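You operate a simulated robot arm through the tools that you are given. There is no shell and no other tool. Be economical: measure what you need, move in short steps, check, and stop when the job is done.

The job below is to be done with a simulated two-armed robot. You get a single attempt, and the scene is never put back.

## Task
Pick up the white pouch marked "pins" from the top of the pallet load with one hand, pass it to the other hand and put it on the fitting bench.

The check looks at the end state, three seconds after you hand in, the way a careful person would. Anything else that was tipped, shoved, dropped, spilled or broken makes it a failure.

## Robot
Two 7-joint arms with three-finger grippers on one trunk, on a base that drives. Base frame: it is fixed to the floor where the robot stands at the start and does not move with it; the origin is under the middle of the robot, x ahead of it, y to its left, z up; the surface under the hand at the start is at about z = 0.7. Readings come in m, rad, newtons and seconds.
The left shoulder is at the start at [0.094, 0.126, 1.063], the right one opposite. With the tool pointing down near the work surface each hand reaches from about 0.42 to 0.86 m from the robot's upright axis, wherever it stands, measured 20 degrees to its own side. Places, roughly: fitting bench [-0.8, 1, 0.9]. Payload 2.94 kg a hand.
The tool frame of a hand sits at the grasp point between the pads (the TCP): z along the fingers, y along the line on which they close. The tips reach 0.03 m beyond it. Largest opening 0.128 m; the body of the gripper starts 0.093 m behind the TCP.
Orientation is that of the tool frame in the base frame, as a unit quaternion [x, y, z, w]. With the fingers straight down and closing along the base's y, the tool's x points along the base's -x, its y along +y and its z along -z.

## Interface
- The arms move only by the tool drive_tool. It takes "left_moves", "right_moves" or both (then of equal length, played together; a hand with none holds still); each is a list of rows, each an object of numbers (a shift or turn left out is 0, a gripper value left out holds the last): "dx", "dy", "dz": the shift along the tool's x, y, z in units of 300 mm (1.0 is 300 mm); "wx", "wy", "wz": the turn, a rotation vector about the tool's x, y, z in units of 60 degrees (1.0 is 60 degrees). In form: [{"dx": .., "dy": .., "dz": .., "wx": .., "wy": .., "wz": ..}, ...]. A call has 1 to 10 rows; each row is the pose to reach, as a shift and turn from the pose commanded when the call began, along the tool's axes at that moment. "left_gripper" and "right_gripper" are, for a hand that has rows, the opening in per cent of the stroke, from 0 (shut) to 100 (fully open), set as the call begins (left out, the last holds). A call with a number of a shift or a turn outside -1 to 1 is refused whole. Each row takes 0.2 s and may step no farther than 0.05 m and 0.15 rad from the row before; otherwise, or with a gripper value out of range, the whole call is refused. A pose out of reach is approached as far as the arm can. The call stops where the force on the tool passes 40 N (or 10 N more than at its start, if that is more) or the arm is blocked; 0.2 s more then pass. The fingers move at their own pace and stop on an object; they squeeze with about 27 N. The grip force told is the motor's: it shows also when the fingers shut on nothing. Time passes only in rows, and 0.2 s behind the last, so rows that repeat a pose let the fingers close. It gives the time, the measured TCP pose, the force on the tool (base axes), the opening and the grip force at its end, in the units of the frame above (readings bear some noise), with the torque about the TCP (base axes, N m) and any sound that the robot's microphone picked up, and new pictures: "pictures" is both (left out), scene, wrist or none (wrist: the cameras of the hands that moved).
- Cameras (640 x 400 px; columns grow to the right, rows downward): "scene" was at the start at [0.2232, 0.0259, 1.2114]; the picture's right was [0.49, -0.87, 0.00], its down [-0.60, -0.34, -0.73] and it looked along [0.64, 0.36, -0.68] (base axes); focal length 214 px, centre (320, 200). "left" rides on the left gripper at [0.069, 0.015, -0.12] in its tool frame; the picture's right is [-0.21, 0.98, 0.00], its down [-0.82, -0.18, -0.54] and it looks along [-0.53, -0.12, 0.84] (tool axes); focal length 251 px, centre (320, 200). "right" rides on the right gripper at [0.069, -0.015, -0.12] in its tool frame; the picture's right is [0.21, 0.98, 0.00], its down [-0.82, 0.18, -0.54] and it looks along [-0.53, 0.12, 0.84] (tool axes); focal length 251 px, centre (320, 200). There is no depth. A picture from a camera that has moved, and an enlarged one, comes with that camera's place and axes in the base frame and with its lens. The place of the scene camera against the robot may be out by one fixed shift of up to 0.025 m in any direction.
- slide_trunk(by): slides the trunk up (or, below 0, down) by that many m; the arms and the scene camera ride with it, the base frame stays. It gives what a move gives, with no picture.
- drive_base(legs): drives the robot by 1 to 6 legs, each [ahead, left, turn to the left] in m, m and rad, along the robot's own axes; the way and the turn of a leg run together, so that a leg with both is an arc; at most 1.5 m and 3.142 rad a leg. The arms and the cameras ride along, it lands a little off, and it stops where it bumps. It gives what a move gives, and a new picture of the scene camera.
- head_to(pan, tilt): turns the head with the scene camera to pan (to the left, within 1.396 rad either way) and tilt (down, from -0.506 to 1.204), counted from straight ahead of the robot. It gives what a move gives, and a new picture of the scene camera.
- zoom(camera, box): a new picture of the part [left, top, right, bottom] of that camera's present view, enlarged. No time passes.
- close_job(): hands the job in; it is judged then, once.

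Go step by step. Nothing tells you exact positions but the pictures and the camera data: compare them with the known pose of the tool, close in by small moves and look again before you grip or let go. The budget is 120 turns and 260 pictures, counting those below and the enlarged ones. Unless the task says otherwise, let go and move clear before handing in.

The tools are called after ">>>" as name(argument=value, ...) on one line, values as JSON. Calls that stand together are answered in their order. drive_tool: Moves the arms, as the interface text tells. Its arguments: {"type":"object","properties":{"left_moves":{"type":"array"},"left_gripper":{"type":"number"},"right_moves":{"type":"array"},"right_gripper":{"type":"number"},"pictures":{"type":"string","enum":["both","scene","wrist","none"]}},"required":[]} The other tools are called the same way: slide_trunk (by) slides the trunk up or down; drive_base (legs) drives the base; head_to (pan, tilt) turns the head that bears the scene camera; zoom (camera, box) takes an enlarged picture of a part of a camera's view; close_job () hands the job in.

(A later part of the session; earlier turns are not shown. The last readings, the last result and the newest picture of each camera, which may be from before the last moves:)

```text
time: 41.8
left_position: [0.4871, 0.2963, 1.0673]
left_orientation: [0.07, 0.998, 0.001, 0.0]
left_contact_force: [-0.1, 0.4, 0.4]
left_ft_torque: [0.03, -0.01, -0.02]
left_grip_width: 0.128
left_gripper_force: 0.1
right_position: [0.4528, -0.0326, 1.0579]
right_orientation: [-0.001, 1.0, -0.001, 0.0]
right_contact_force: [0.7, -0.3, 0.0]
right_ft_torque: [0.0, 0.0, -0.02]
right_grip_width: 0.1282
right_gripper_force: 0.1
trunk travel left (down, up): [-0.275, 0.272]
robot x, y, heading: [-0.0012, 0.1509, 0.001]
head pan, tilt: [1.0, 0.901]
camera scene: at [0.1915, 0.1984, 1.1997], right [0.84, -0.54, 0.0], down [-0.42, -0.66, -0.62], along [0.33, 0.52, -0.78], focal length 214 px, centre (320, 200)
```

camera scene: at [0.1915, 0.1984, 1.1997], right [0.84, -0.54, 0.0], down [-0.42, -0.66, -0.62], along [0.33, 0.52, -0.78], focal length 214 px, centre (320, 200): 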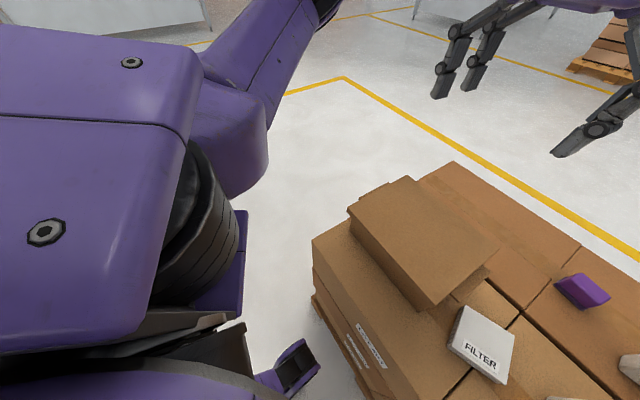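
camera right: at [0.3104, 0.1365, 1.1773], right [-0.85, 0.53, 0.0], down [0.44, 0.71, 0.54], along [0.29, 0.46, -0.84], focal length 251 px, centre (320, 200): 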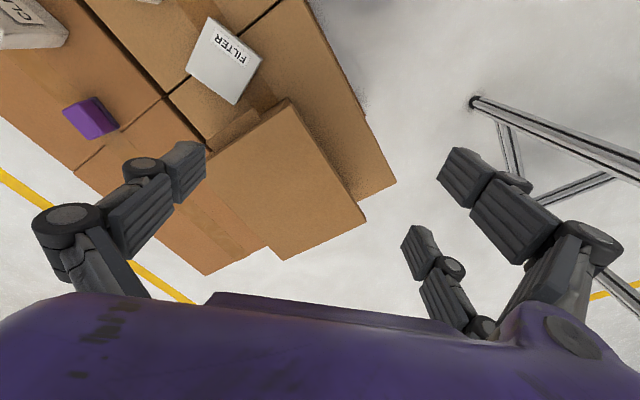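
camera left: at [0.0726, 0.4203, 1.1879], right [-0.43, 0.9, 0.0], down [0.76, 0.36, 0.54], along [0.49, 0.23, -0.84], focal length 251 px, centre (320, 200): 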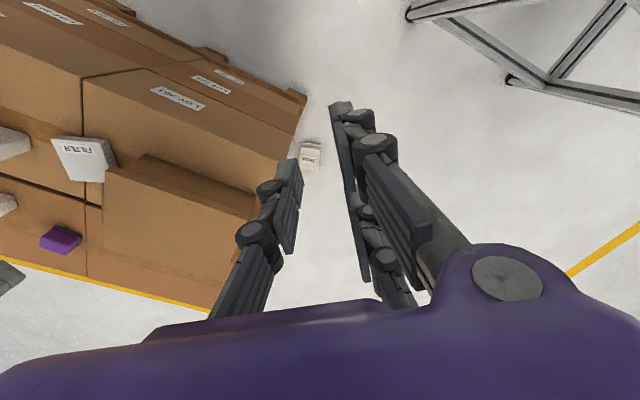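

The left side is clear, so I'll continue 0.18 m left and use the left wrist camera to find the pouch.

>>> drive_base(legs=[[0, 0.18, 0]])

>>> drive_tool(left_moves=[{"dy": 0.1}, {"dy": 0.25}, {"dy": 0.4}, {"dy": 0.4}], pictures="wrist")

```text
time: 44.0
left_position: [0.4862, 0.4756, 1.068]
left_orientation: [0.07, 0.998, 0.001, -0.001]
left_contact_force: [-0.1, 0.4, -1.0]
left_ft_torque: [0.01, -0.01, 0.01]
left_grip_width: 0.1281
left_gripper_force: 0.2
right_position: [0.4523, 0.1452, 1.0567]
right_orientation: [-0.001, 1.0, 0.0, 0.0]
right_contact_force: [-0.8, 0.5, -0.2]
right_ft_torque: [-0.05, 0.01, 0.03]
right_grip_width: 0.1279
right_gripper_force: 0.2
trunk travel left (down, up): [-0.275, 0.272]
robot x, y, heading: [0.0012, 0.3284, 0.002]
head pan, tilt: [1.0, 0.901]
camera scene: at [0.1911, 0.3773, 1.1997], right [0.84, -0.54, 0.0], down [-0.42, -0.66, -0.62], along [0.33, 0.52, -0.78], focal length 214 px, centre (320, 200)
```

scene: 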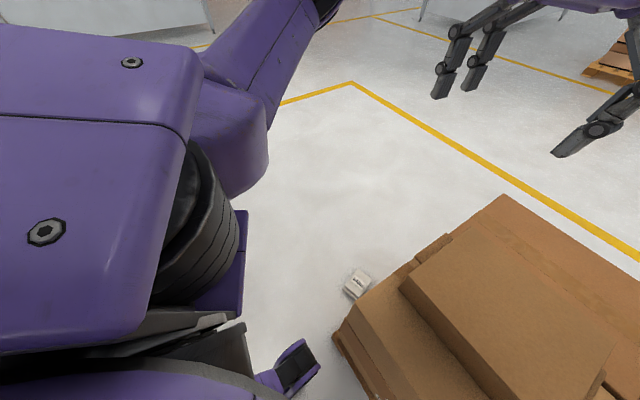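

```text
time: 45.0
left_position: [0.503, 0.5929, 1.0666]
left_orientation: [0.07, 0.998, 0.002, -0.001]
left_contact_force: [-0.7, -0.5, 0.5]
left_ft_torque: [0.02, 0.0, -0.02]
left_grip_width: 0.1278
left_gripper_force: 0.0
right_position: [0.4527, 0.1459, 1.0563]
right_orientation: [-0.001, 1.0, -0.001, 0.0]
right_contact_force: [-0.6, -0.3, 0.0]
right_ft_torque: [-0.01, 0.0, 0.01]
right_grip_width: 0.128
right_gripper_force: 0.0
trunk travel left (down, up): [-0.275, 0.272]
robot x, y, heading: [0.0011, 0.3275, 0.001]
head pan, tilt: [1.0, 0.901]
camera left: at [0.4364, 0.6179, 1.1878], right [0.35, 0.94, 0.0], down [0.79, -0.29, 0.54], along [0.51, -0.19, -0.84], focal length 251 px, centre (320, 200)
```

left: 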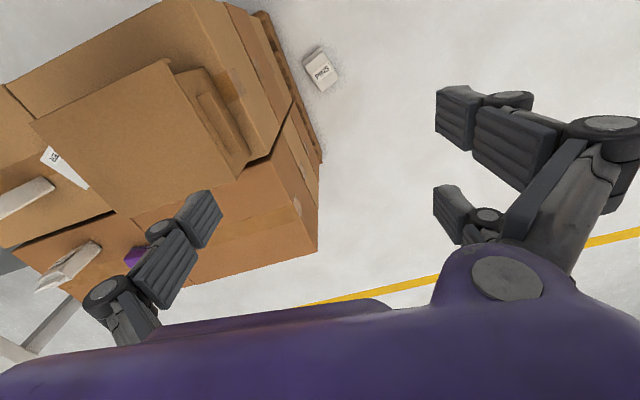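

>>> zoom(camera="left", box=[250, 30, 390, 120])

>>> zoom(camera="scene", box=[310, 240, 410, 310])

```text
4.44 times, centred on (320, 75) of left
camera zoom: at [0.4364, 0.6179, 1.1878], right [0.35, 0.94, 0.0], down [0.79, -0.29, 0.54], along [0.51, -0.19, -0.84], focal length 1118 px, centre (320, 756)
```

zoom: 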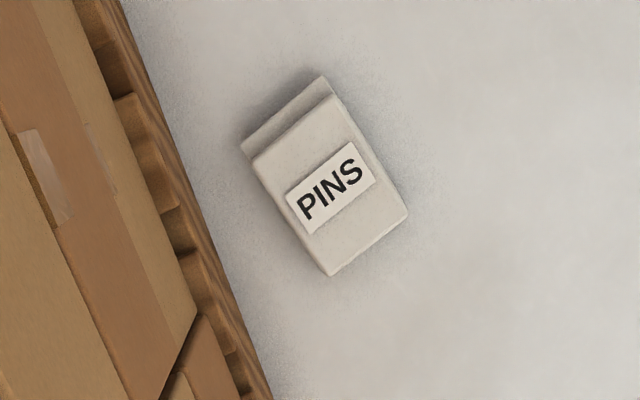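

```text
5.71 times, centred on (360, 275) of scene
camera zoom: at [0.1914, 0.3764, 1.1997], right [0.84, -0.54, 0.0], down [-0.42, -0.66, -0.62], along [0.33, 0.52, -0.78], focal length 1226 px, centre (91, -229)
```

zoom: 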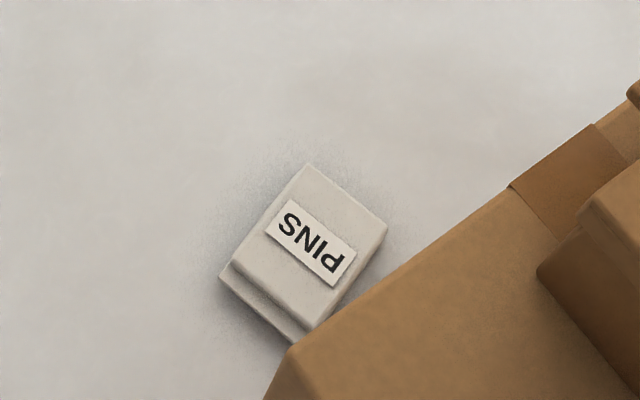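

The pouch position is confirmed: body centre at about (0.555, 0.583), axis 17°. I'll align the left hand above it and raise the right hand so the trunk can go down safely.

>>> drive_tool(left_moves=[{"dx": -0.06, "wz": -0.14}, {"dx": -0.12, "wz": -0.28}, {"dx": -0.176, "dy": -0.009, "wz": -0.415}, {"dx": -0.176, "dy": -0.009, "wz": -0.415}, {"dx": -0.176, "dy": -0.009, "wz": -0.415}, {"dx": -0.176, "dy": -0.009, "wz": -0.415}, {"dx": -0.176, "dy": -0.009, "wz": -0.415}, {"dx": -0.176, "dy": -0.009, "wz": -0.415}], right_moves=[{"dz": -0.14}, {"dz": -0.28}, {"dz": -0.42}, {"dz": -0.56}, {"dz": -0.7}, {"dz": -0.84}, {"dz": -0.9}, {"dz": -0.9}], left_gripper=90, pictures="wrist")

>>> head_to(pan=-0.8, tilt=0.6)

```text
time: 46.8
left_position: [0.5543, 0.5827, 1.0668]
left_orientation: [-0.147, 0.989, 0.0, -0.001]
left_contact_force: [-0.8, 1.1, 0.8]
left_ft_torque: [0.03, 0.0, 0.01]
left_grip_width: 0.1153
left_gripper_force: 0.0
right_position: [0.4623, 0.1757, 1.2282]
right_orientation: [-0.001, 1.0, 0.0, 0.001]
right_contact_force: [-1.6, 0.4, 0.1]
right_ft_torque: [-0.01, -0.01, -0.01]
right_grip_width: 0.128
right_gripper_force: 0.1
right hand out of reach, approached as far as the arm can: row 4, 5, 6, 7, 8
trunk travel left (down, up): [-0.275, 0.272]
robot x, y, heading: [-0.0033, 0.3278, -0.001]
head pan, tilt: [1.0, 0.901]
camera right: at [0.3929, 0.1596, 1.3487], right [-0.22, 0.98, 0.0], down [0.82, 0.18, 0.54], along [0.53, 0.12, -0.84], focal length 251 px, centre (320, 200)
camera left: at [0.484, 0.5771, 1.188], right [-0.08, 1.0, 0.0], down [0.84, 0.07, 0.54], along [0.54, 0.04, -0.84], focal length 251 px, centre (320, 200)
```

right: 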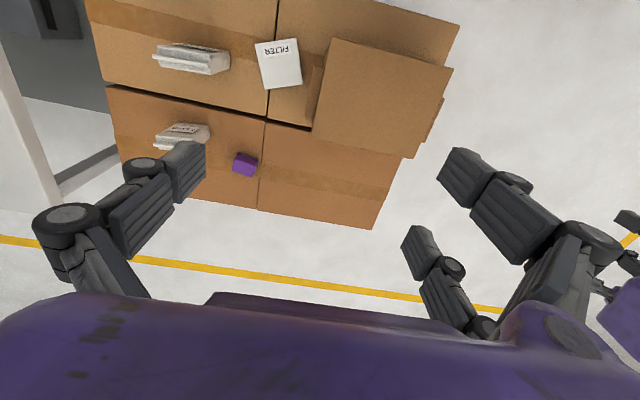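
left: 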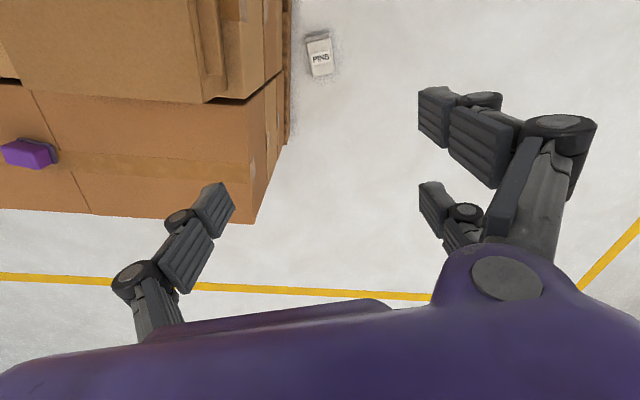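

```text
time: 48.6
left_position: [0.5557, 0.584, 1.0675]
left_orientation: [-0.147, 0.989, 0.001, 0.0]
left_contact_force: [-0.8, -1.0, 0.5]
left_ft_torque: [-0.01, 0.0, 0.01]
left_grip_width: 0.1149
left_gripper_force: 0.0
right_position: [0.4625, 0.1748, 1.2297]
right_orientation: [-0.001, 1.0, 0.001, 0.0]
right_contact_force: [0.5, 0.0, 0.0]
right_ft_torque: [0.0, 0.03, 0.0]
right_grip_width: 0.1279
right_gripper_force: 0.0
trunk travel left (down, up): [-0.275, 0.272]
robot x, y, heading: [-0.0017, 0.3247, 0.003]
head pan, tilt: [-0.799, 0.6]
camera scene: at [0.2252, 0.2645, 1.2276], right [-0.55, -0.84, 0.0], down [-0.45, 0.29, -0.84], along [0.71, -0.46, -0.54], focal length 214 px, centre (320, 200)
```

scene: 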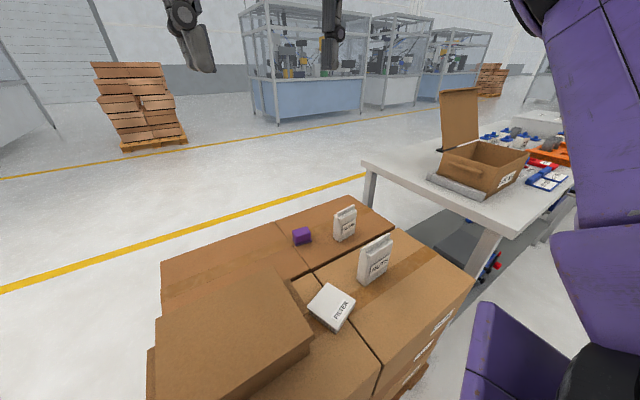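

The right hand is high enough, with its tips more than 0.1 m above the box after lowering. I'll lower the trunk in two steps.

>>> head_to(pan=1.0, tilt=0.6)

>>> slide_trunk(by=-0.14)

>>> zoom(camera="scene", box=[0, 0, 640, 400])

```text
time: 50.4
left_position: [0.5541, 0.5834, 1.0683]
left_orientation: [-0.147, 0.989, 0.001, 0.0]
left_contact_force: [0.4, 0.7, -0.6]
left_ft_torque: [0.03, 0.04, 0.02]
left_grip_width: 0.1151
left_gripper_force: 0.0
right_position: [0.4618, 0.1763, 1.2293]
right_orientation: [0.0, 1.0, 0.001, 0.001]
right_contact_force: [1.6, 0.5, 0.3]
right_ft_torque: [0.0, 0.01, -0.04]
right_grip_width: 0.128
right_gripper_force: 0.0
trunk travel left (down, up): [-0.275, 0.272]
robot x, y, heading: [-0.0003, 0.3302, 0.002]
head pan, tilt: [1.0, 0.6]
camera scene: at [0.1981, 0.3879, 1.2245], right [0.84, -0.54, 0.0], down [-0.3, -0.48, -0.83], along [0.44, 0.69, -0.56], focal length 214 px, centre (320, 200)
```

scene: 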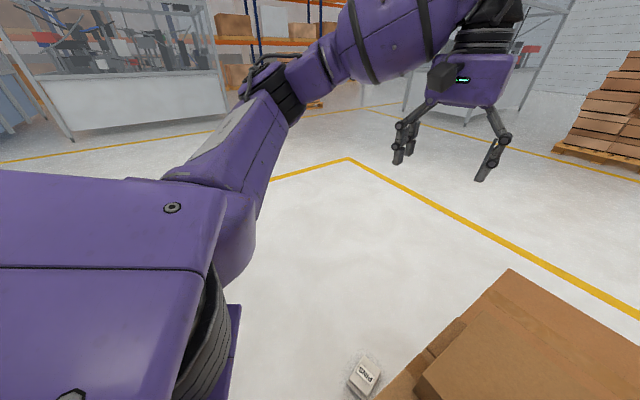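

```text
time: 52.1
left_position: [0.5551, 0.5826, 0.9297]
left_orientation: [-0.148, 0.989, 0.001, 0.001]
left_contact_force: [-0.1, -0.6, 0.4]
left_ft_torque: [0.04, -0.04, 0.05]
left_grip_width: 0.1153
left_gripper_force: 0.0
right_position: [0.515, 0.1758, 1.0332]
right_orientation: [-0.001, 0.998, 0.002, -0.059]
right_contact_force: [0.5, 0.8, 0.3]
right_ft_torque: [0.02, -0.01, 0.02]
right_grip_width: 0.1281
right_gripper_force: 0.0
trunk travel left (down, up): [-0.135, 0.412]
robot x, y, heading: [0.0009, 0.3267, 0.005]
head pan, tilt: [1.0, 0.6]
```

```text
1.00 times, centred on (320, 200) of scene (not enlarged: the box is as wide or as high as the picture)
camera zoom: at [0.2472, 0.388, 1.0693], right [0.84, -0.54, 0.0], down [-0.3, -0.48, -0.83], along [0.44, 0.7, -0.56], focal length 214 px, centre (320, 200)
```

zoom: 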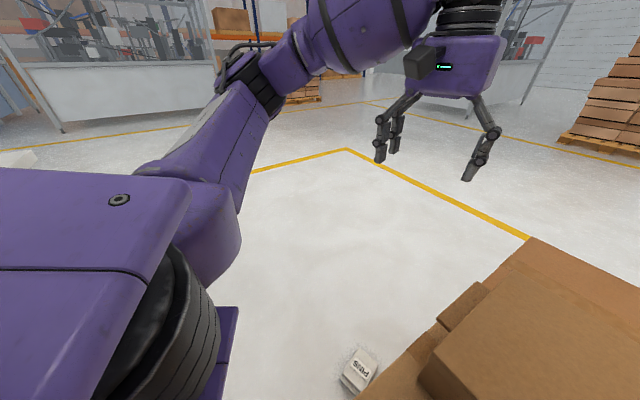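

The trunk leans forward as it drops and the right hand went lower than expected. I'll raise and retract the right hand before going further down.

>>> drive_tool(right_moves=[{"dz": -0.13, "dx": 0.05}, {"dz": -0.26, "dx": 0.1}, {"dz": -0.39, "dx": 0.15}, {"dz": -0.5, "dx": 0.2}, {"dz": -0.55, "dx": 0.25}, {"dz": -0.55, "dx": 0.25}], left_moves=[{"dz": 0.13}, {"dz": 0.26}, {"dz": 0.39}, {"dz": 0.52}, {"dz": 0.65}, {"dz": 0.65}], pictures="both")

```text
time: 53.5
left_position: [0.5551, 0.5832, 0.7333]
left_orientation: [-0.147, 0.989, 0.001, 0.0]
left_contact_force: [-0.1, 0.3, 0.2]
left_ft_torque: [0.03, 0.05, 0.0]
left_grip_width: 0.1151
left_gripper_force: 0.0
right_position: [0.4556, 0.2292, 1.058]
right_orientation: [0.0, 0.998, 0.002, -0.059]
right_contact_force: [-0.9, 0.3, 0.1]
right_ft_torque: [0.01, 0.02, 0.0]
right_grip_width: 0.1282
right_gripper_force: 0.0
right hand out of reach, approached as far as the arm can: row 1, 2, 3, 4, 5, 6
trunk travel left (down, up): [-0.135, 0.412]
robot x, y, heading: [0.0027, 0.3295, 0.0]
head pan, tilt: [1.0, 0.6]
camera scene: at [0.2479, 0.3876, 1.0691], right [0.84, -0.54, 0.0], down [-0.3, -0.48, -0.83], along [0.44, 0.7, -0.56], focal length 214 px, centre (320, 200)
camera right: at [0.4017, 0.213, 1.1858], right [-0.21, 0.98, 0.03], down [0.88, 0.18, 0.44], along [0.42, 0.12, -0.9], focal length 251 px, centre (320, 200)
camera left: at [0.484, 0.577, 0.8524], right [-0.08, 1.0, 0.0], down [0.84, 0.07, 0.54], along [0.54, 0.04, -0.84], focal length 251 px, centre (320, 200)
```

scene: 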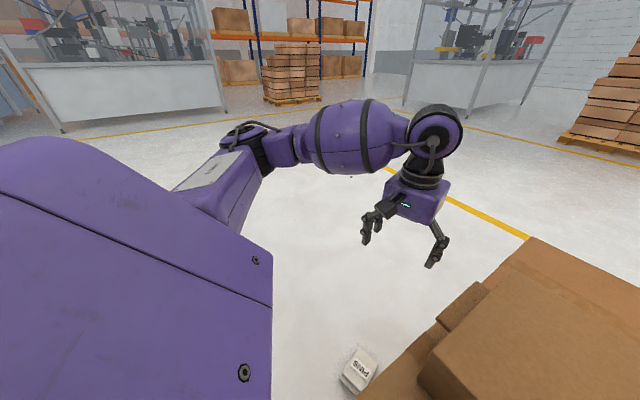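
right: 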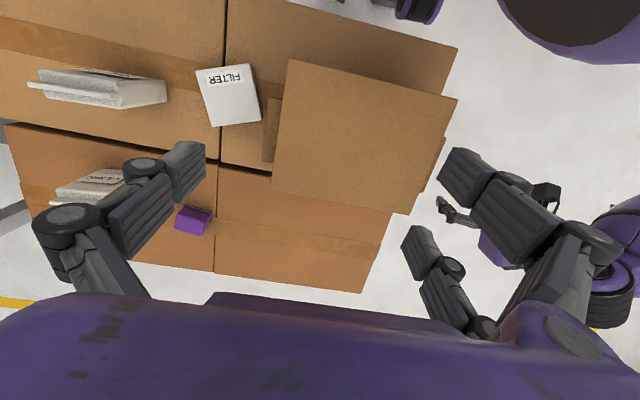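
left: 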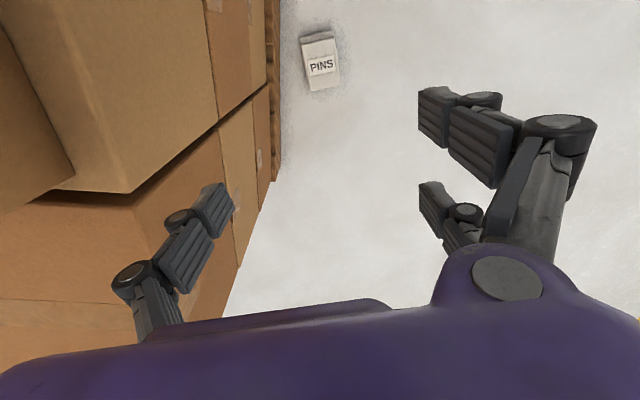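

The right arm can't lift further while pointing down, so I'll pitch the right hand forward about its wrist. That raises its fingers well clear.

>>> drive_tool(right_moves=[{"wy": -0.14, "dx": -0.1, "dz": -0.02}, {"wy": -0.28, "dx": -0.2, "dz": -0.05}, {"wy": -0.42, "dx": -0.29, "dz": -0.1}, {"wy": -0.56, "dx": -0.38, "dz": -0.16}, {"wy": -0.7, "dx": -0.46, "dz": -0.22}, {"wy": -0.84, "dx": -0.52, "dz": -0.3}, {"wy": -0.98, "dx": -0.57, "dz": -0.38}, {"wy": -0.98, "dx": -0.57, "dz": -0.38}], pictures="none")

>>> head_to(pan=-0.3, tilt=0.6)

```text
time: 55.3
left_position: [0.5547, 0.5835, 0.7325]
left_orientation: [-0.147, 0.989, 0.0, 0.0]
left_contact_force: [0.0, 0.4, 0.2]
left_ft_torque: [-0.02, 0.04, 0.0]
left_grip_width: 0.1152
left_gripper_force: 0.0
right_position: [0.639, 0.2278, 1.1514]
right_orientation: [-0.001, 0.899, 0.003, 0.438]
right_contact_force: [-0.1, -0.1, -0.5]
right_ft_torque: [0.05, 0.01, 0.01]
right_grip_width: 0.128
right_gripper_force: 0.2
trunk travel left (down, up): [-0.135, 0.412]
robot x, y, heading: [-0.0058, 0.3289, 0.002]
head pan, tilt: [1.0, 0.6]
```

```text
time: 56.7
left_position: [0.5544, 0.5847, 0.7322]
left_orientation: [-0.147, 0.989, 0.001, -0.001]
left_contact_force: [-0.1, 0.1, 0.0]
left_ft_torque: [-0.03, 0.05, 0.03]
left_grip_width: 0.1154
left_gripper_force: 0.0
right_position: [0.638, 0.2271, 1.15]
right_orientation: [0.001, 0.899, 0.001, 0.437]
right_contact_force: [1.0, 0.8, -0.3]
right_ft_torque: [0.0, -0.02, 0.0]
right_grip_width: 0.1277
right_gripper_force: 0.0
trunk travel left (down, up): [-0.135, 0.412]
robot x, y, heading: [-0.0014, 0.3267, -0.001]
head pan, tilt: [-0.3, 0.6]
camera scene: at [0.2595, 0.3792, 1.0695], right [0.74, -0.67, 0.0], down [-0.38, -0.42, -0.83], along [0.56, 0.61, -0.56], focal length 214 px, centre (320, 200)
```

scene: 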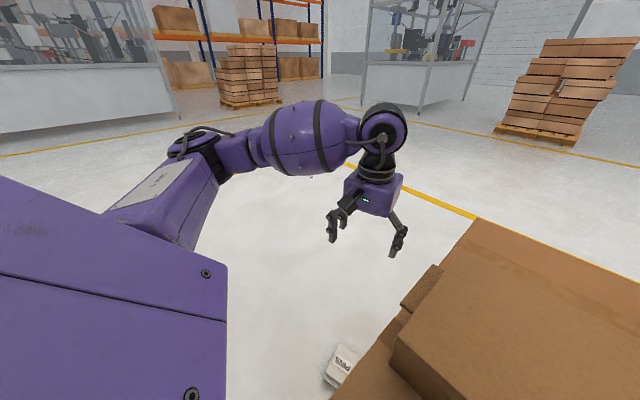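

>>> head_to(pan=-0.3, tilt=0.6)

```text
time: 57.3
left_position: [0.5546, 0.583, 0.7321]
left_orientation: [-0.147, 0.989, 0.002, 0.0]
left_contact_force: [0.1, 0.3, -0.5]
left_ft_torque: [0.0, 0.0, 0.04]
left_grip_width: 0.1152
left_gripper_force: 0.1
right_position: [0.638, 0.2272, 1.1505]
right_orientation: [0.0, 0.899, 0.002, 0.438]
right_contact_force: [-0.7, -0.2, -0.1]
right_ft_torque: [0.0, 0.01, -0.01]
right_grip_width: 0.128
right_gripper_force: 0.2
trunk travel left (down, up): [-0.135, 0.412]
robot x, y, heading: [-0.005, 0.3275, 0.001]
head pan, tilt: [-0.3, 0.6]
camera scene: at [0.2595, 0.3792, 1.0694], right [0.74, -0.67, 0.0], down [-0.38, -0.42, -0.83], along [0.56, 0.61, -0.56], focal length 214 px, centre (320, 200)
```

scene: 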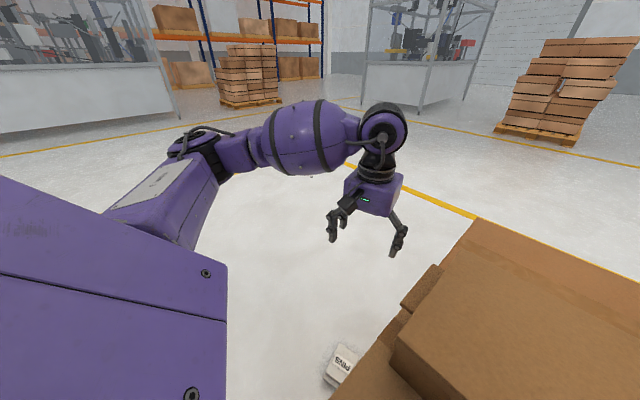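

The head seems blocked by the raised right arm, so I'll return it to pan 1.0 and lower the trunk the rest of the way.

>>> head_to(pan=1.0, tilt=0.75)

>>> slide_trunk(by=-0.1)

>>> drive_tool(left_moves=[{"dz": 0.0}], right_moves=[{"dz": 0.0}], pictures="both")

```text
time: 58.8
left_position: [0.5554, 0.5831, 0.733]
left_orientation: [-0.147, 0.989, 0.001, 0.0]
left_contact_force: [0.1, 0.0, -0.4]
left_ft_torque: [0.0, 0.03, -0.01]
left_grip_width: 0.1154
left_gripper_force: 0.0
right_position: [0.6389, 0.2281, 1.1506]
right_orientation: [0.001, 0.899, 0.002, 0.438]
right_contact_force: [0.0, 0.5, -0.1]
right_ft_torque: [0.03, 0.02, -0.01]
right_grip_width: 0.1278
right_gripper_force: 0.0
trunk travel left (down, up): [-0.135, 0.412]
robot x, y, heading: [-0.0035, 0.3289, -0.003]
head pan, tilt: [1.0, 0.75]
camera scene: at [0.2448, 0.3833, 1.0562], right [0.84, -0.54, 0.0], down [-0.37, -0.57, -0.73], along [0.39, 0.62, -0.68], focal length 214 px, centre (320, 200)
```

scene: 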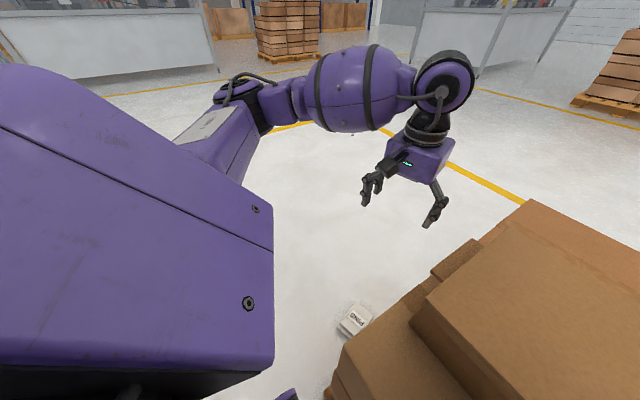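

```text
time: 60.1
left_position: [0.5556, 0.5843, 0.6333]
left_orientation: [-0.146, 0.989, 0.001, 0.0]
left_contact_force: [0.3, 0.2, 0.2]
left_ft_torque: [-0.03, 0.0, -0.02]
left_grip_width: 0.1154
left_gripper_force: 0.1
right_position: [0.6382, 0.2271, 1.0502]
right_orientation: [0.0, 0.899, 0.002, 0.439]
right_contact_force: [0.3, 0.3, 0.3]
right_ft_torque: [-0.02, 0.0, -0.03]
right_grip_width: 0.128
right_gripper_force: 0.0
trunk travel left (down, up): [-0.035, 0.512]
robot x, y, heading: [-0.0005, 0.3316, 0.003]
head pan, tilt: [1.0, 0.75]
```

```text
time: 60.5
left_position: [0.5558, 0.5837, 0.6343]
left_orientation: [-0.147, 0.989, 0.001, -0.001]
left_contact_force: [-0.2, 0.1, 0.3]
left_ft_torque: [0.02, -0.01, -0.02]
left_grip_width: 0.1152
left_gripper_force: 0.2
right_position: [0.6394, 0.2285, 1.0506]
right_orientation: [0.001, 0.899, 0.001, 0.438]
right_contact_force: [-0.3, -0.5, 0.0]
right_ft_torque: [-0.01, 0.01, 0.01]
right_grip_width: 0.1281
right_gripper_force: 0.0
trunk travel left (down, up): [-0.035, 0.512]
robot x, y, heading: [-0.0005, 0.3257, 0.003]
head pan, tilt: [1.0, 0.75]
camera scene: at [0.2796, 0.3834, 0.9497], right [0.84, -0.54, 0.0], down [-0.37, -0.57, -0.73], along [0.39, 0.62, -0.68], focal length 214 px, centre (320, 200)
camera right: at [0.5016, 0.2121, 1.0692], right [-0.13, 0.98, -0.17], down [0.08, 0.18, 0.98], along [0.99, 0.12, -0.1], focal length 251 px, centre (320, 200)
camera left: at [0.4838, 0.5776, 0.7531], right [-0.08, 1.0, 0.0], down [0.84, 0.07, 0.54], along [0.54, 0.04, -0.84], focal length 251 px, centre (320, 200)
```

scene: 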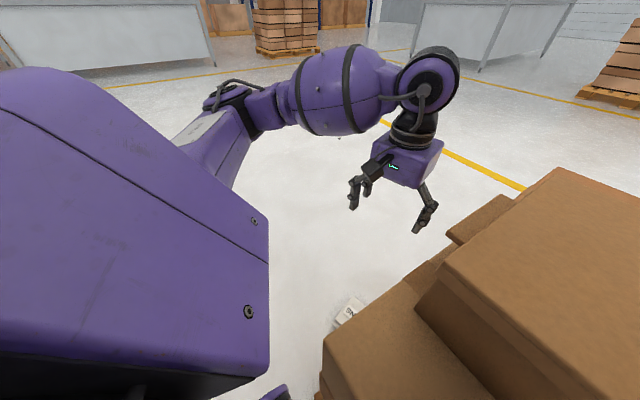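
right: 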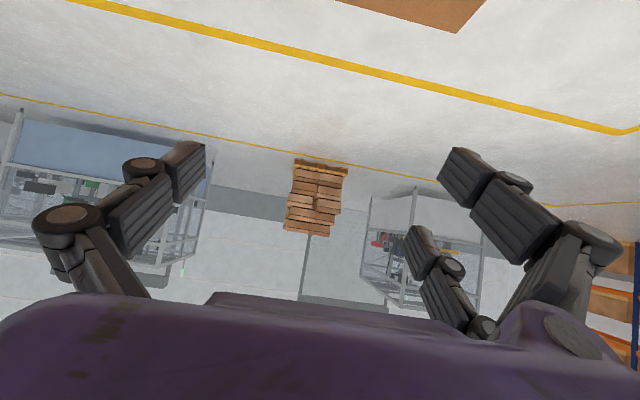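
left: 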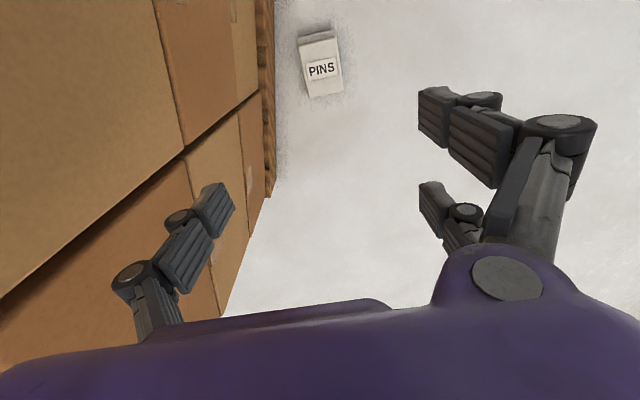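

All clear. I'll descend the left hand straight down in stages.

>>> drive_tool(left_moves=[{"dz": 0.14}, {"dz": 0.28}, {"dz": 0.42}, {"dz": 0.56}, {"dz": 0.7}, {"dz": 0.84}, {"dz": 0.96}, {"dz": 0.96}], pictures="both")

```text
time: 62.3
left_position: [0.5546, 0.5844, 0.3446]
left_orientation: [-0.147, 0.989, 0.001, -0.001]
left_contact_force: [0.3, -0.2, 0.0]
left_ft_torque: [0.0, 0.01, 0.02]
left_grip_width: 0.1154
left_gripper_force: 0.0
right_position: [0.6385, 0.2285, 1.0491]
right_orientation: [0.0, 0.899, 0.002, 0.437]
right_contact_force: [-0.1, -0.6, -0.1]
right_ft_torque: [-0.01, 0.0, 0.01]
right_grip_width: 0.1282
right_gripper_force: 0.0
trunk travel left (down, up): [-0.035, 0.512]
robot x, y, heading: [-0.0, 0.3307, 0.0]
head pan, tilt: [1.0, 0.75]
camera scene: at [0.2796, 0.3834, 0.9497], right [0.84, -0.54, 0.0], down [-0.37, -0.57, -0.73], along [0.39, 0.62, -0.68], focal length 214 px, centre (320, 200)
camera left: at [0.4834, 0.5783, 0.4642], right [-0.08, 1.0, 0.0], down [0.84, 0.07, 0.54], along [0.54, 0.04, -0.84], focal length 251 px, centre (320, 200)
```

scene: 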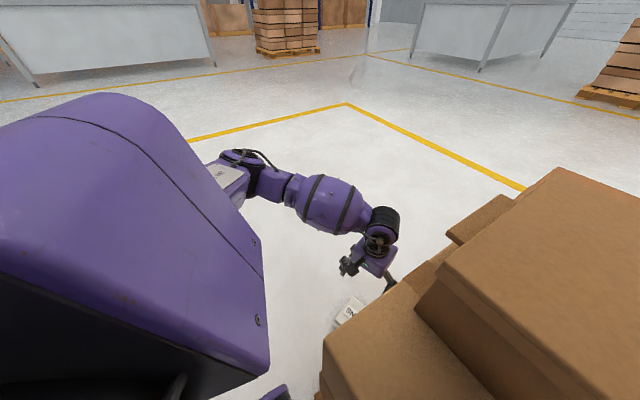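
left: 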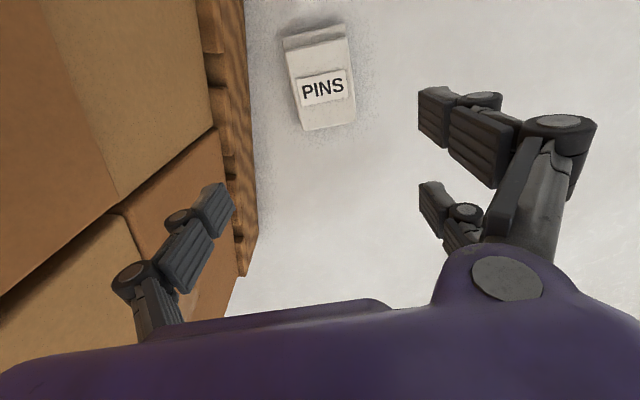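

The alignment is good, needing only a 4 mm shift. I'll descend to z ≈ 0.11 and check.

>>> drive_tool(left_moves=[{"dz": 0.14, "dy": 0.013}, {"dz": 0.28, "dy": 0.013}, {"dz": 0.42, "dy": 0.013}, {"dz": 0.56, "dy": 0.013}, {"dz": 0.68, "dy": 0.013}, {"dz": 0.78, "dy": 0.013}, {"dz": 0.78, "dy": 0.013}], pictures="both")

```text
time: 63.9
left_position: [0.5534, 0.5882, 0.1109]
left_orientation: [-0.147, 0.989, 0.002, 0.0]
left_contact_force: [-0.1, 0.1, -0.1]
left_ft_torque: [-0.01, -0.03, -0.02]
left_grip_width: 0.1152
left_gripper_force: 0.0
right_position: [0.6402, 0.2275, 1.0488]
right_orientation: [0.001, 0.899, 0.001, 0.438]
right_contact_force: [-0.9, 1.0, -0.8]
right_ft_torque: [0.01, 0.0, 0.0]
right_grip_width: 0.1282
right_gripper_force: 0.0
trunk travel left (down, up): [-0.035, 0.512]
robot x, y, heading: [-0.0006, 0.3294, -0.002]
head pan, tilt: [1.0, 0.75]
camera scene: at [0.2796, 0.3835, 0.9497], right [0.84, -0.54, 0.0], down [-0.37, -0.57, -0.73], along [0.39, 0.62, -0.68], focal length 214 px, centre (320, 200)
camera left: at [0.4824, 0.5819, 0.2312], right [-0.08, 1.0, 0.0], down [0.84, 0.07, 0.54], along [0.54, 0.04, -0.84], focal length 251 px, centre (320, 200)
```

scene: 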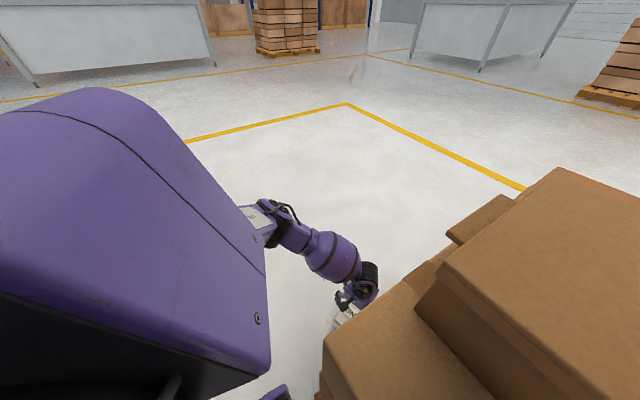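
left: 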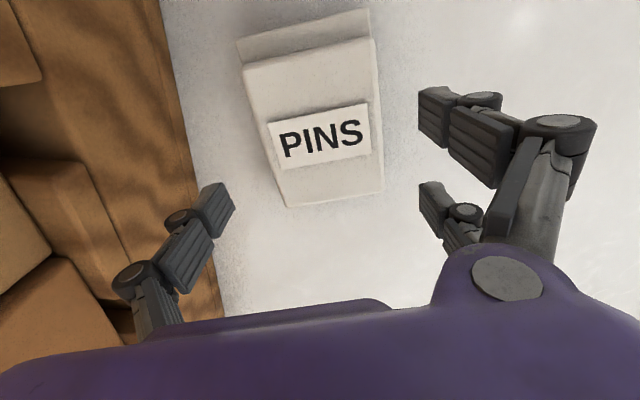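

The pouch sits centred between the fingers. I'll go down to z ≈ 0.038.

>>> drive_tool(left_moves=[{"dz": 0.08}, {"dz": 0.15}, {"dz": 0.2}, {"dz": 0.243}, {"dz": 0.243}], pictures="wrist")

```text
time: 65.1
left_position: [0.5532, 0.5882, 0.0377]
left_orientation: [-0.146, 0.989, 0.001, -0.001]
left_contact_force: [-0.1, -0.3, 0.3]
left_ft_torque: [0.02, -0.03, -0.01]
left_grip_width: 0.1151
left_gripper_force: 0.0
right_position: [0.6397, 0.2278, 1.0496]
right_orientation: [0.0, 0.899, 0.002, 0.438]
right_contact_force: [0.3, 0.4, -0.8]
right_ft_torque: [-0.01, -0.01, 0.0]
right_grip_width: 0.1281
right_gripper_force: 0.0
trunk travel left (down, up): [-0.035, 0.512]
robot x, y, heading: [0.0005, 0.3263, 0.002]
head pan, tilt: [1.0, 0.75]
camera left: at [0.4826, 0.5827, 0.1581], right [-0.08, 1.0, 0.0], down [0.84, 0.07, 0.54], along [0.54, 0.04, -0.84], focal length 251 px, centre (320, 200)
```

left: 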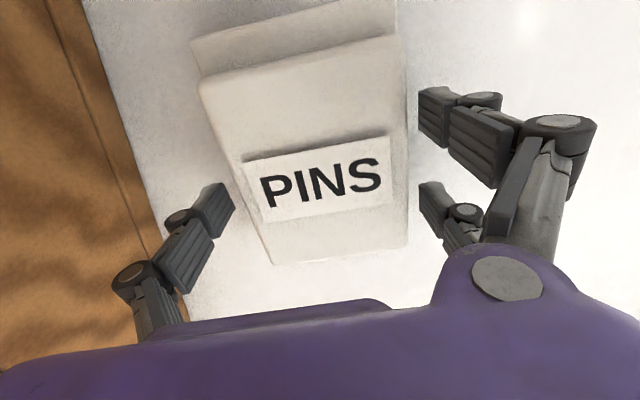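

The TCP is over the label area of the body, so I'll close.

>>> drive_tool(left_moves=[{}, {}, {}, {}, {}], left_gripper=0, pictures="wrist")

```text
time: 66.3
left_position: [0.5534, 0.588, 0.0392]
left_orientation: [-0.147, 0.989, 0.001, -0.001]
left_contact_force: [0.1, 0.2, 4.0]
left_ft_torque: [-0.12, 0.0, -0.16]
left_grip_width: 0.0999
left_gripper_force: 27.0
right_position: [0.6397, 0.2268, 1.0505]
right_orientation: [0.001, 0.899, 0.001, 0.438]
right_contact_force: [0.0, 0.8, 0.0]
right_ft_torque: [0.0, 0.0, 0.0]
right_grip_width: 0.1282
right_gripper_force: 0.1
trunk travel left (down, up): [-0.035, 0.512]
robot x, y, heading: [0.0015, 0.3268, 0.002]
head pan, tilt: [1.0, 0.75]
camera left: at [0.4825, 0.5828, 0.1584], right [-0.08, 1.0, 0.0], down [0.84, 0.07, 0.54], along [0.54, 0.04, -0.84], focal length 251 px, centre (320, 200)
```

left: 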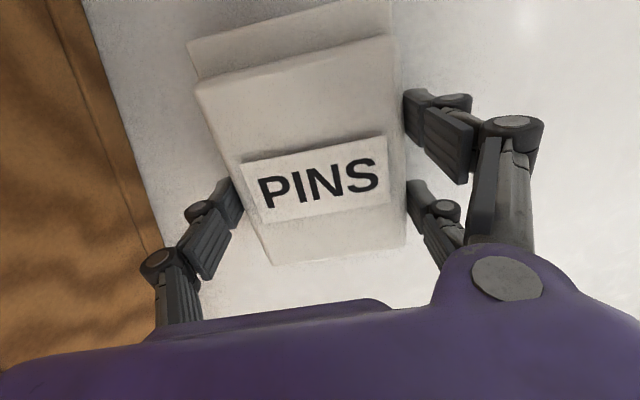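

A solid body grip at 0.10 m. I'll lift gently.

>>> drive_tool(left_moves=[{"dz": -0.05}, {"dz": -0.12}, {"dz": -0.2}, {"dz": -0.3}, {"dz": -0.4}, {"dz": -0.5}, {"dz": -0.6}, {"dz": -0.7}, {"dz": -0.78}, {"dz": -0.78}], pictures="wrist")

```text
time: 68.5
left_position: [0.5545, 0.5879, 0.2728]
left_orientation: [-0.147, 0.989, 0.001, 0.0]
left_contact_force: [-0.1, -0.6, -1.2]
left_ft_torque: [0.02, 0.01, 0.04]
left_grip_width: 0.0995
left_gripper_force: 27.2
right_position: [0.6396, 0.2273, 1.0493]
right_orientation: [0.001, 0.899, 0.002, 0.438]
right_contact_force: [-0.4, -0.2, -0.2]
right_ft_torque: [-0.03, -0.03, 0.03]
right_grip_width: 0.128
right_gripper_force: 0.1
trunk travel left (down, up): [-0.035, 0.512]
robot x, y, heading: [-0.0041, 0.3301, 0.004]
head pan, tilt: [1.0, 0.75]
camera left: at [0.4826, 0.5822, 0.3929], right [-0.08, 1.0, 0.0], down [0.84, 0.07, 0.54], along [0.54, 0.04, -0.84], focal length 251 px, centre (320, 200)
```

left: 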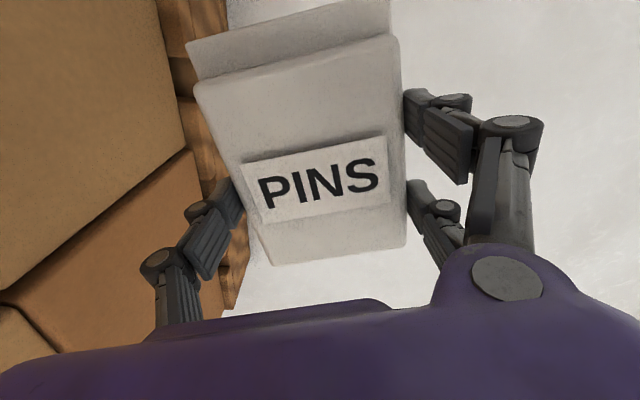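

No slip. I'll continue up.

>>> drive_tool(left_moves=[{"dz": -0.06}, {"dz": -0.15}, {"dz": -0.25}, {"dz": -0.35}, {"dz": -0.45}, {"dz": -0.55}, {"dz": -0.65}, {"dz": -0.75}, {"dz": -0.82}, {"dz": -0.82}], pictures="none")

>>> drive_tool(left_moves=[{"dz": -0.06}, {"dz": -0.15}, {"dz": -0.25}, {"dz": -0.35}, {"dz": -0.45}, {"dz": -0.55}, {"dz": -0.65}, {"dz": -0.75}, {"dz": -0.82}, {"dz": -0.82}], pictures="both")

```text
time: 70.7
left_position: [0.5543, 0.5877, 0.5185]
left_orientation: [-0.147, 0.989, 0.001, 0.0]
left_contact_force: [-0.5, 0.1, -1.8]
left_ft_torque: [0.02, 0.02, -0.02]
left_grip_width: 0.0996
left_gripper_force: 27.2
right_position: [0.6386, 0.2282, 1.0494]
right_orientation: [0.001, 0.899, 0.001, 0.437]
right_contact_force: [0.1, 0.6, -0.3]
right_ft_torque: [-0.06, 0.02, 0.0]
right_grip_width: 0.1282
right_gripper_force: 0.1
trunk travel left (down, up): [-0.035, 0.512]
robot x, y, heading: [-0.0047, 0.3304, 0.0]
head pan, tilt: [1.0, 0.75]
```

```text
time: 72.9
left_position: [0.5538, 0.5871, 0.7624]
left_orientation: [-0.147, 0.989, 0.002, -0.001]
left_contact_force: [0.2, 0.2, -2.0]
left_ft_torque: [0.01, -0.01, 0.02]
left_grip_width: 0.0997
left_gripper_force: 27.0
right_position: [0.6385, 0.2286, 1.05]
right_orientation: [0.001, 0.899, 0.001, 0.438]
right_contact_force: [-0.7, 0.5, -0.2]
right_ft_torque: [-0.03, -0.03, 0.0]
right_grip_width: 0.1278
right_gripper_force: 0.1
trunk travel left (down, up): [-0.035, 0.512]
robot x, y, heading: [-0.0017, 0.3304, 0.006]
head pan, tilt: [1.0, 0.75]
camera scene: at [0.2798, 0.3835, 0.9496], right [0.84, -0.54, 0.0], down [-0.37, -0.57, -0.73], along [0.39, 0.62, -0.68], focal length 214 px, centre (320, 200)
camera left: at [0.4824, 0.5811, 0.8834], right [-0.08, 1.0, 0.0], down [0.84, 0.07, 0.54], along [0.54, 0.04, -0.84], focal length 251 px, centre (320, 200)
```

scene: 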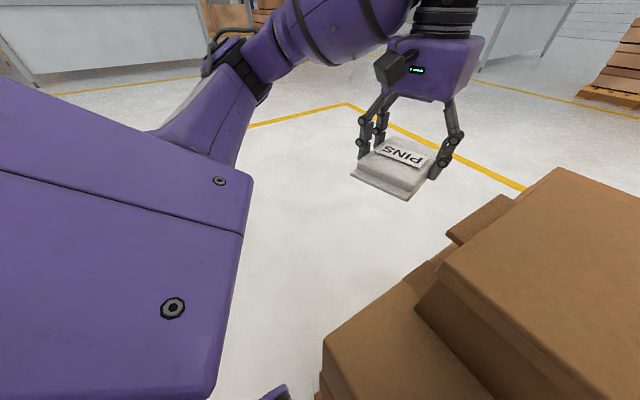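
left: 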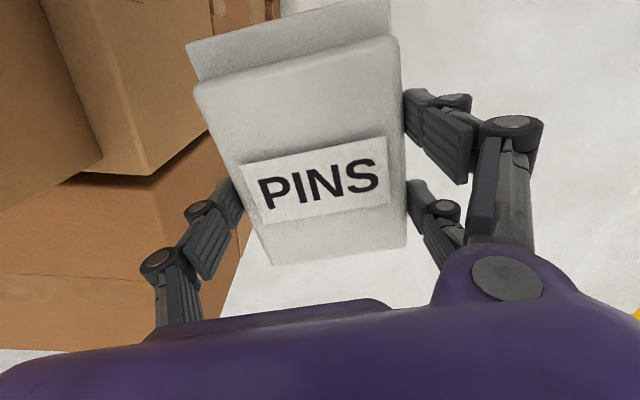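

I'll bring the trunk back up to its normal height.

>>> slide_trunk(by=0.12)

>>> slide_trunk(by=0.12)

>>> drive_tool(right_moves=[{"wy": 0.14, "dx": 0.02, "dz": 0.09}, {"wy": 0.28, "dx": 0.06, "dz": 0.18}, {"wy": 0.42, "dx": 0.1, "dz": 0.26}, {"wy": 0.56, "dx": 0.16, "dz": 0.34}, {"wy": 0.7, "dx": 0.22, "dz": 0.4}, {"wy": 0.84, "dx": 0.3, "dz": 0.46}, {"wy": 0.87, "dx": 0.32, "dz": 0.47}, {"wy": 0.87, "dx": 0.32, "dz": 0.47}], pictures="both")

```text
time: 74.4
left_position: [0.5545, 0.5882, 0.8825]
left_orientation: [-0.147, 0.989, 0.001, -0.002]
left_contact_force: [0.6, 0.2, -1.4]
left_ft_torque: [0.01, 0.01, 0.01]
left_grip_width: 0.0996
left_gripper_force: 26.5
right_position: [0.6389, 0.227, 1.1697]
right_orientation: [-0.001, 0.899, 0.001, 0.438]
right_contact_force: [-0.3, 0.5, -0.3]
right_ft_torque: [0.0, -0.01, -0.01]
right_grip_width: 0.1277
right_gripper_force: 0.0
trunk travel left (down, up): [-0.155, 0.392]
robot x, y, heading: [0.0033, 0.328, 0.006]
head pan, tilt: [1.0, 0.75]
```

```text
time: 75.9
left_position: [0.5533, 0.5866, 1.0035]
left_orientation: [-0.147, 0.989, 0.001, -0.001]
left_contact_force: [0.4, -0.8, -1.7]
left_ft_torque: [0.04, 0.01, -0.03]
left_grip_width: 0.0995
left_gripper_force: 26.9
right_position: [0.6397, 0.2279, 1.2902]
right_orientation: [0.002, 0.899, 0.001, 0.438]
right_contact_force: [0.8, 1.1, 0.6]
right_ft_torque: [0.0, 0.0, 0.0]
right_grip_width: 0.1279
right_gripper_force: 0.0
trunk travel left (down, up): [-0.275, 0.272]
robot x, y, heading: [0.0011, 0.3271, 0.003]
head pan, tilt: [1.0, 0.75]
```

```text
time: 77.7
left_position: [0.5546, 0.5864, 1.0038]
left_orientation: [-0.147, 0.989, 0.001, 0.0]
left_contact_force: [1.0, -0.1, -1.6]
left_ft_torque: [0.02, -0.01, -0.02]
left_grip_width: 0.0995
left_gripper_force: 26.5
right_position: [0.6912, 0.2286, 1.1268]
right_orientation: [-0.001, 1.0, 0.002, -0.003]
right_contact_force: [-0.3, -0.2, -1.2]
right_ft_torque: [0.0, 0.0, 0.01]
right_grip_width: 0.1281
right_gripper_force: 0.1
trunk travel left (down, up): [-0.275, 0.272]
robot x, y, heading: [-0.0023, 0.3259, -0.002]
head pan, tilt: [1.0, 0.75]
camera scene: at [0.1952, 0.3834, 1.2116], right [0.84, -0.54, 0.0], down [-0.37, -0.57, -0.73], along [0.39, 0.62, -0.68], focal length 214 px, centre (320, 200)
camera right: at [0.6226, 0.2127, 1.2469], right [-0.22, 0.98, 0.0], down [0.82, 0.18, 0.54], along [0.52, 0.12, -0.84], focal length 251 px, centre (320, 200)
```

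scene: 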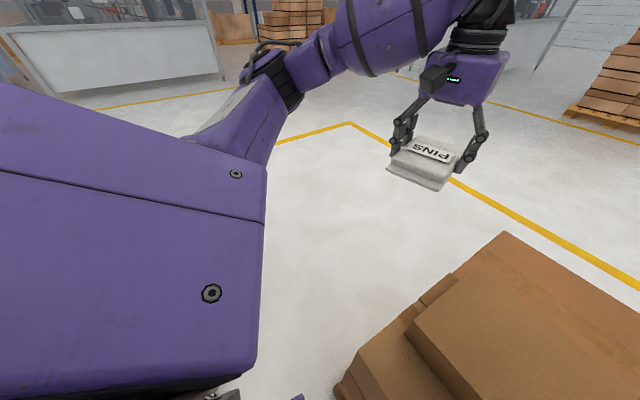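
right: 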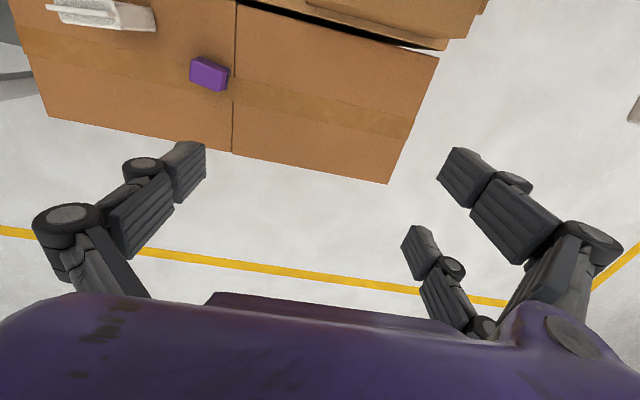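

Everything is back up and the pouch is steady. Next comes the handover setup: I'll yaw the left hand to about 60° so the seal end faces the right arm.

>>> drive_tool(left_moves=[{"wz": -0.1, "dx": -0.03, "dy": -0.03}, {"wz": -0.22, "dx": -0.07, "dy": -0.07}, {"wz": -0.35, "dx": -0.11, "dy": -0.11}, {"wz": -0.48, "dx": -0.15, "dy": -0.15}, {"wz": -0.6, "dx": -0.19, "dy": -0.19}, {"wz": -0.717, "dx": -0.227, "dy": -0.229}, {"wz": -0.717, "dx": -0.227, "dy": -0.229}], pictures="none")

>>> head_to(pan=0.3, tilt=0.5)

```text
time: 79.3
left_position: [0.6389, 0.5418, 1.0054]
left_orientation: [-0.5, 0.866, 0.001, 0.0]
left_contact_force: [-0.1, -0.1, -0.5]
left_ft_torque: [0.0, -0.02, -0.01]
left_grip_width: 0.0994
left_gripper_force: 27.3
right_position: [0.6912, 0.2281, 1.127]
right_orientation: [-0.001, 1.0, 0.001, -0.002]
right_contact_force: [0.1, 0.4, 0.1]
right_ft_torque: [-0.01, 0.0, -0.02]
right_grip_width: 0.1278
right_gripper_force: 0.0
trunk travel left (down, up): [-0.275, 0.272]
robot x, y, heading: [0.0022, 0.3301, -0.0]
head pan, tilt: [1.0, 0.75]
```

```text
time: 80.4
left_position: [0.6389, 0.5411, 1.004]
left_orientation: [-0.5, 0.866, 0.001, 0.001]
left_contact_force: [0.1, 0.0, -1.6]
left_ft_torque: [-0.01, 0.0, 0.04]
left_grip_width: 0.0998
left_gripper_force: 27.3
right_position: [0.6924, 0.229, 1.1266]
right_orientation: [-0.001, 1.0, 0.003, -0.003]
right_contact_force: [-0.4, 0.1, -0.1]
right_ft_torque: [-0.01, 0.02, -0.08]
right_grip_width: 0.1282
right_gripper_force: 0.2
trunk travel left (down, up): [-0.275, 0.272]
robot x, y, heading: [-0.0035, 0.3276, 0.004]
head pan, tilt: [0.3, 0.499]
camera scene: at [0.2373, 0.3406, 1.2335], right [0.3, -0.95, 0.0], down [-0.46, -0.14, -0.88], along [0.84, 0.26, -0.48], focal length 214 px, centre (320, 200)
```

scene: 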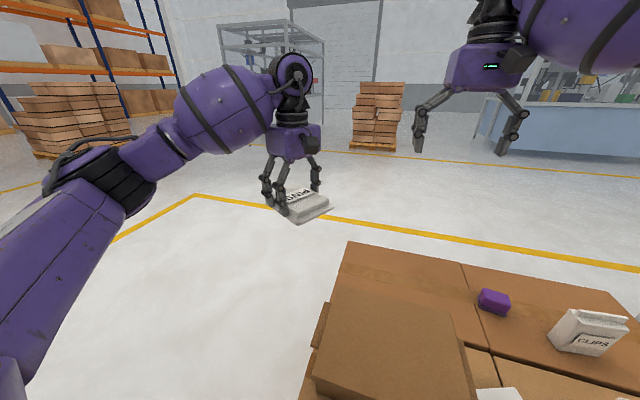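

The left hand holds yaw 60° well. I'll raise it 0.1 m for clearance while the right hand yaws and draws back.

>>> drive_tool(left_moves=[{"dz": -0.08}, {"dz": -0.16}, {"dz": -0.25}, {"dz": -0.333}, {"dz": -0.333}], right_moves=[{"wz": 0.125, "dx": 0.11, "dy": -0.025}, {"wz": 0.25, "dx": 0.22, "dy": -0.05, "dz": -0.03}, {"wz": 0.375, "dx": 0.33, "dy": -0.075, "dz": -0.05}, {"wz": 0.5, "dx": 0.433, "dy": -0.1, "dz": -0.067}, {"wz": 0.5, "dx": 0.433, "dy": -0.1, "dz": -0.067}], right_gripper=75, pictures="none")

```text
time: 81.6
left_position: [0.64, 0.5431, 1.1032]
left_orientation: [-0.5, 0.866, 0.002, -0.001]
left_contact_force: [0.3, -0.4, -2.8]
left_ft_torque: [-0.01, -0.02, 0.0]
left_grip_width: 0.0997
left_gripper_force: 27.5
right_position: [0.5619, 0.199, 1.148]
right_orientation: [0.258, 0.966, 0.001, -0.002]
right_contact_force: [0.1, -0.1, -0.3]
right_ft_torque: [-0.01, 0.04, 0.01]
right_grip_width: 0.096
right_gripper_force: 0.0
trunk travel left (down, up): [-0.275, 0.272]
robot x, y, heading: [-0.0004, 0.3309, 0.001]
head pan, tilt: [0.3, 0.499]
```

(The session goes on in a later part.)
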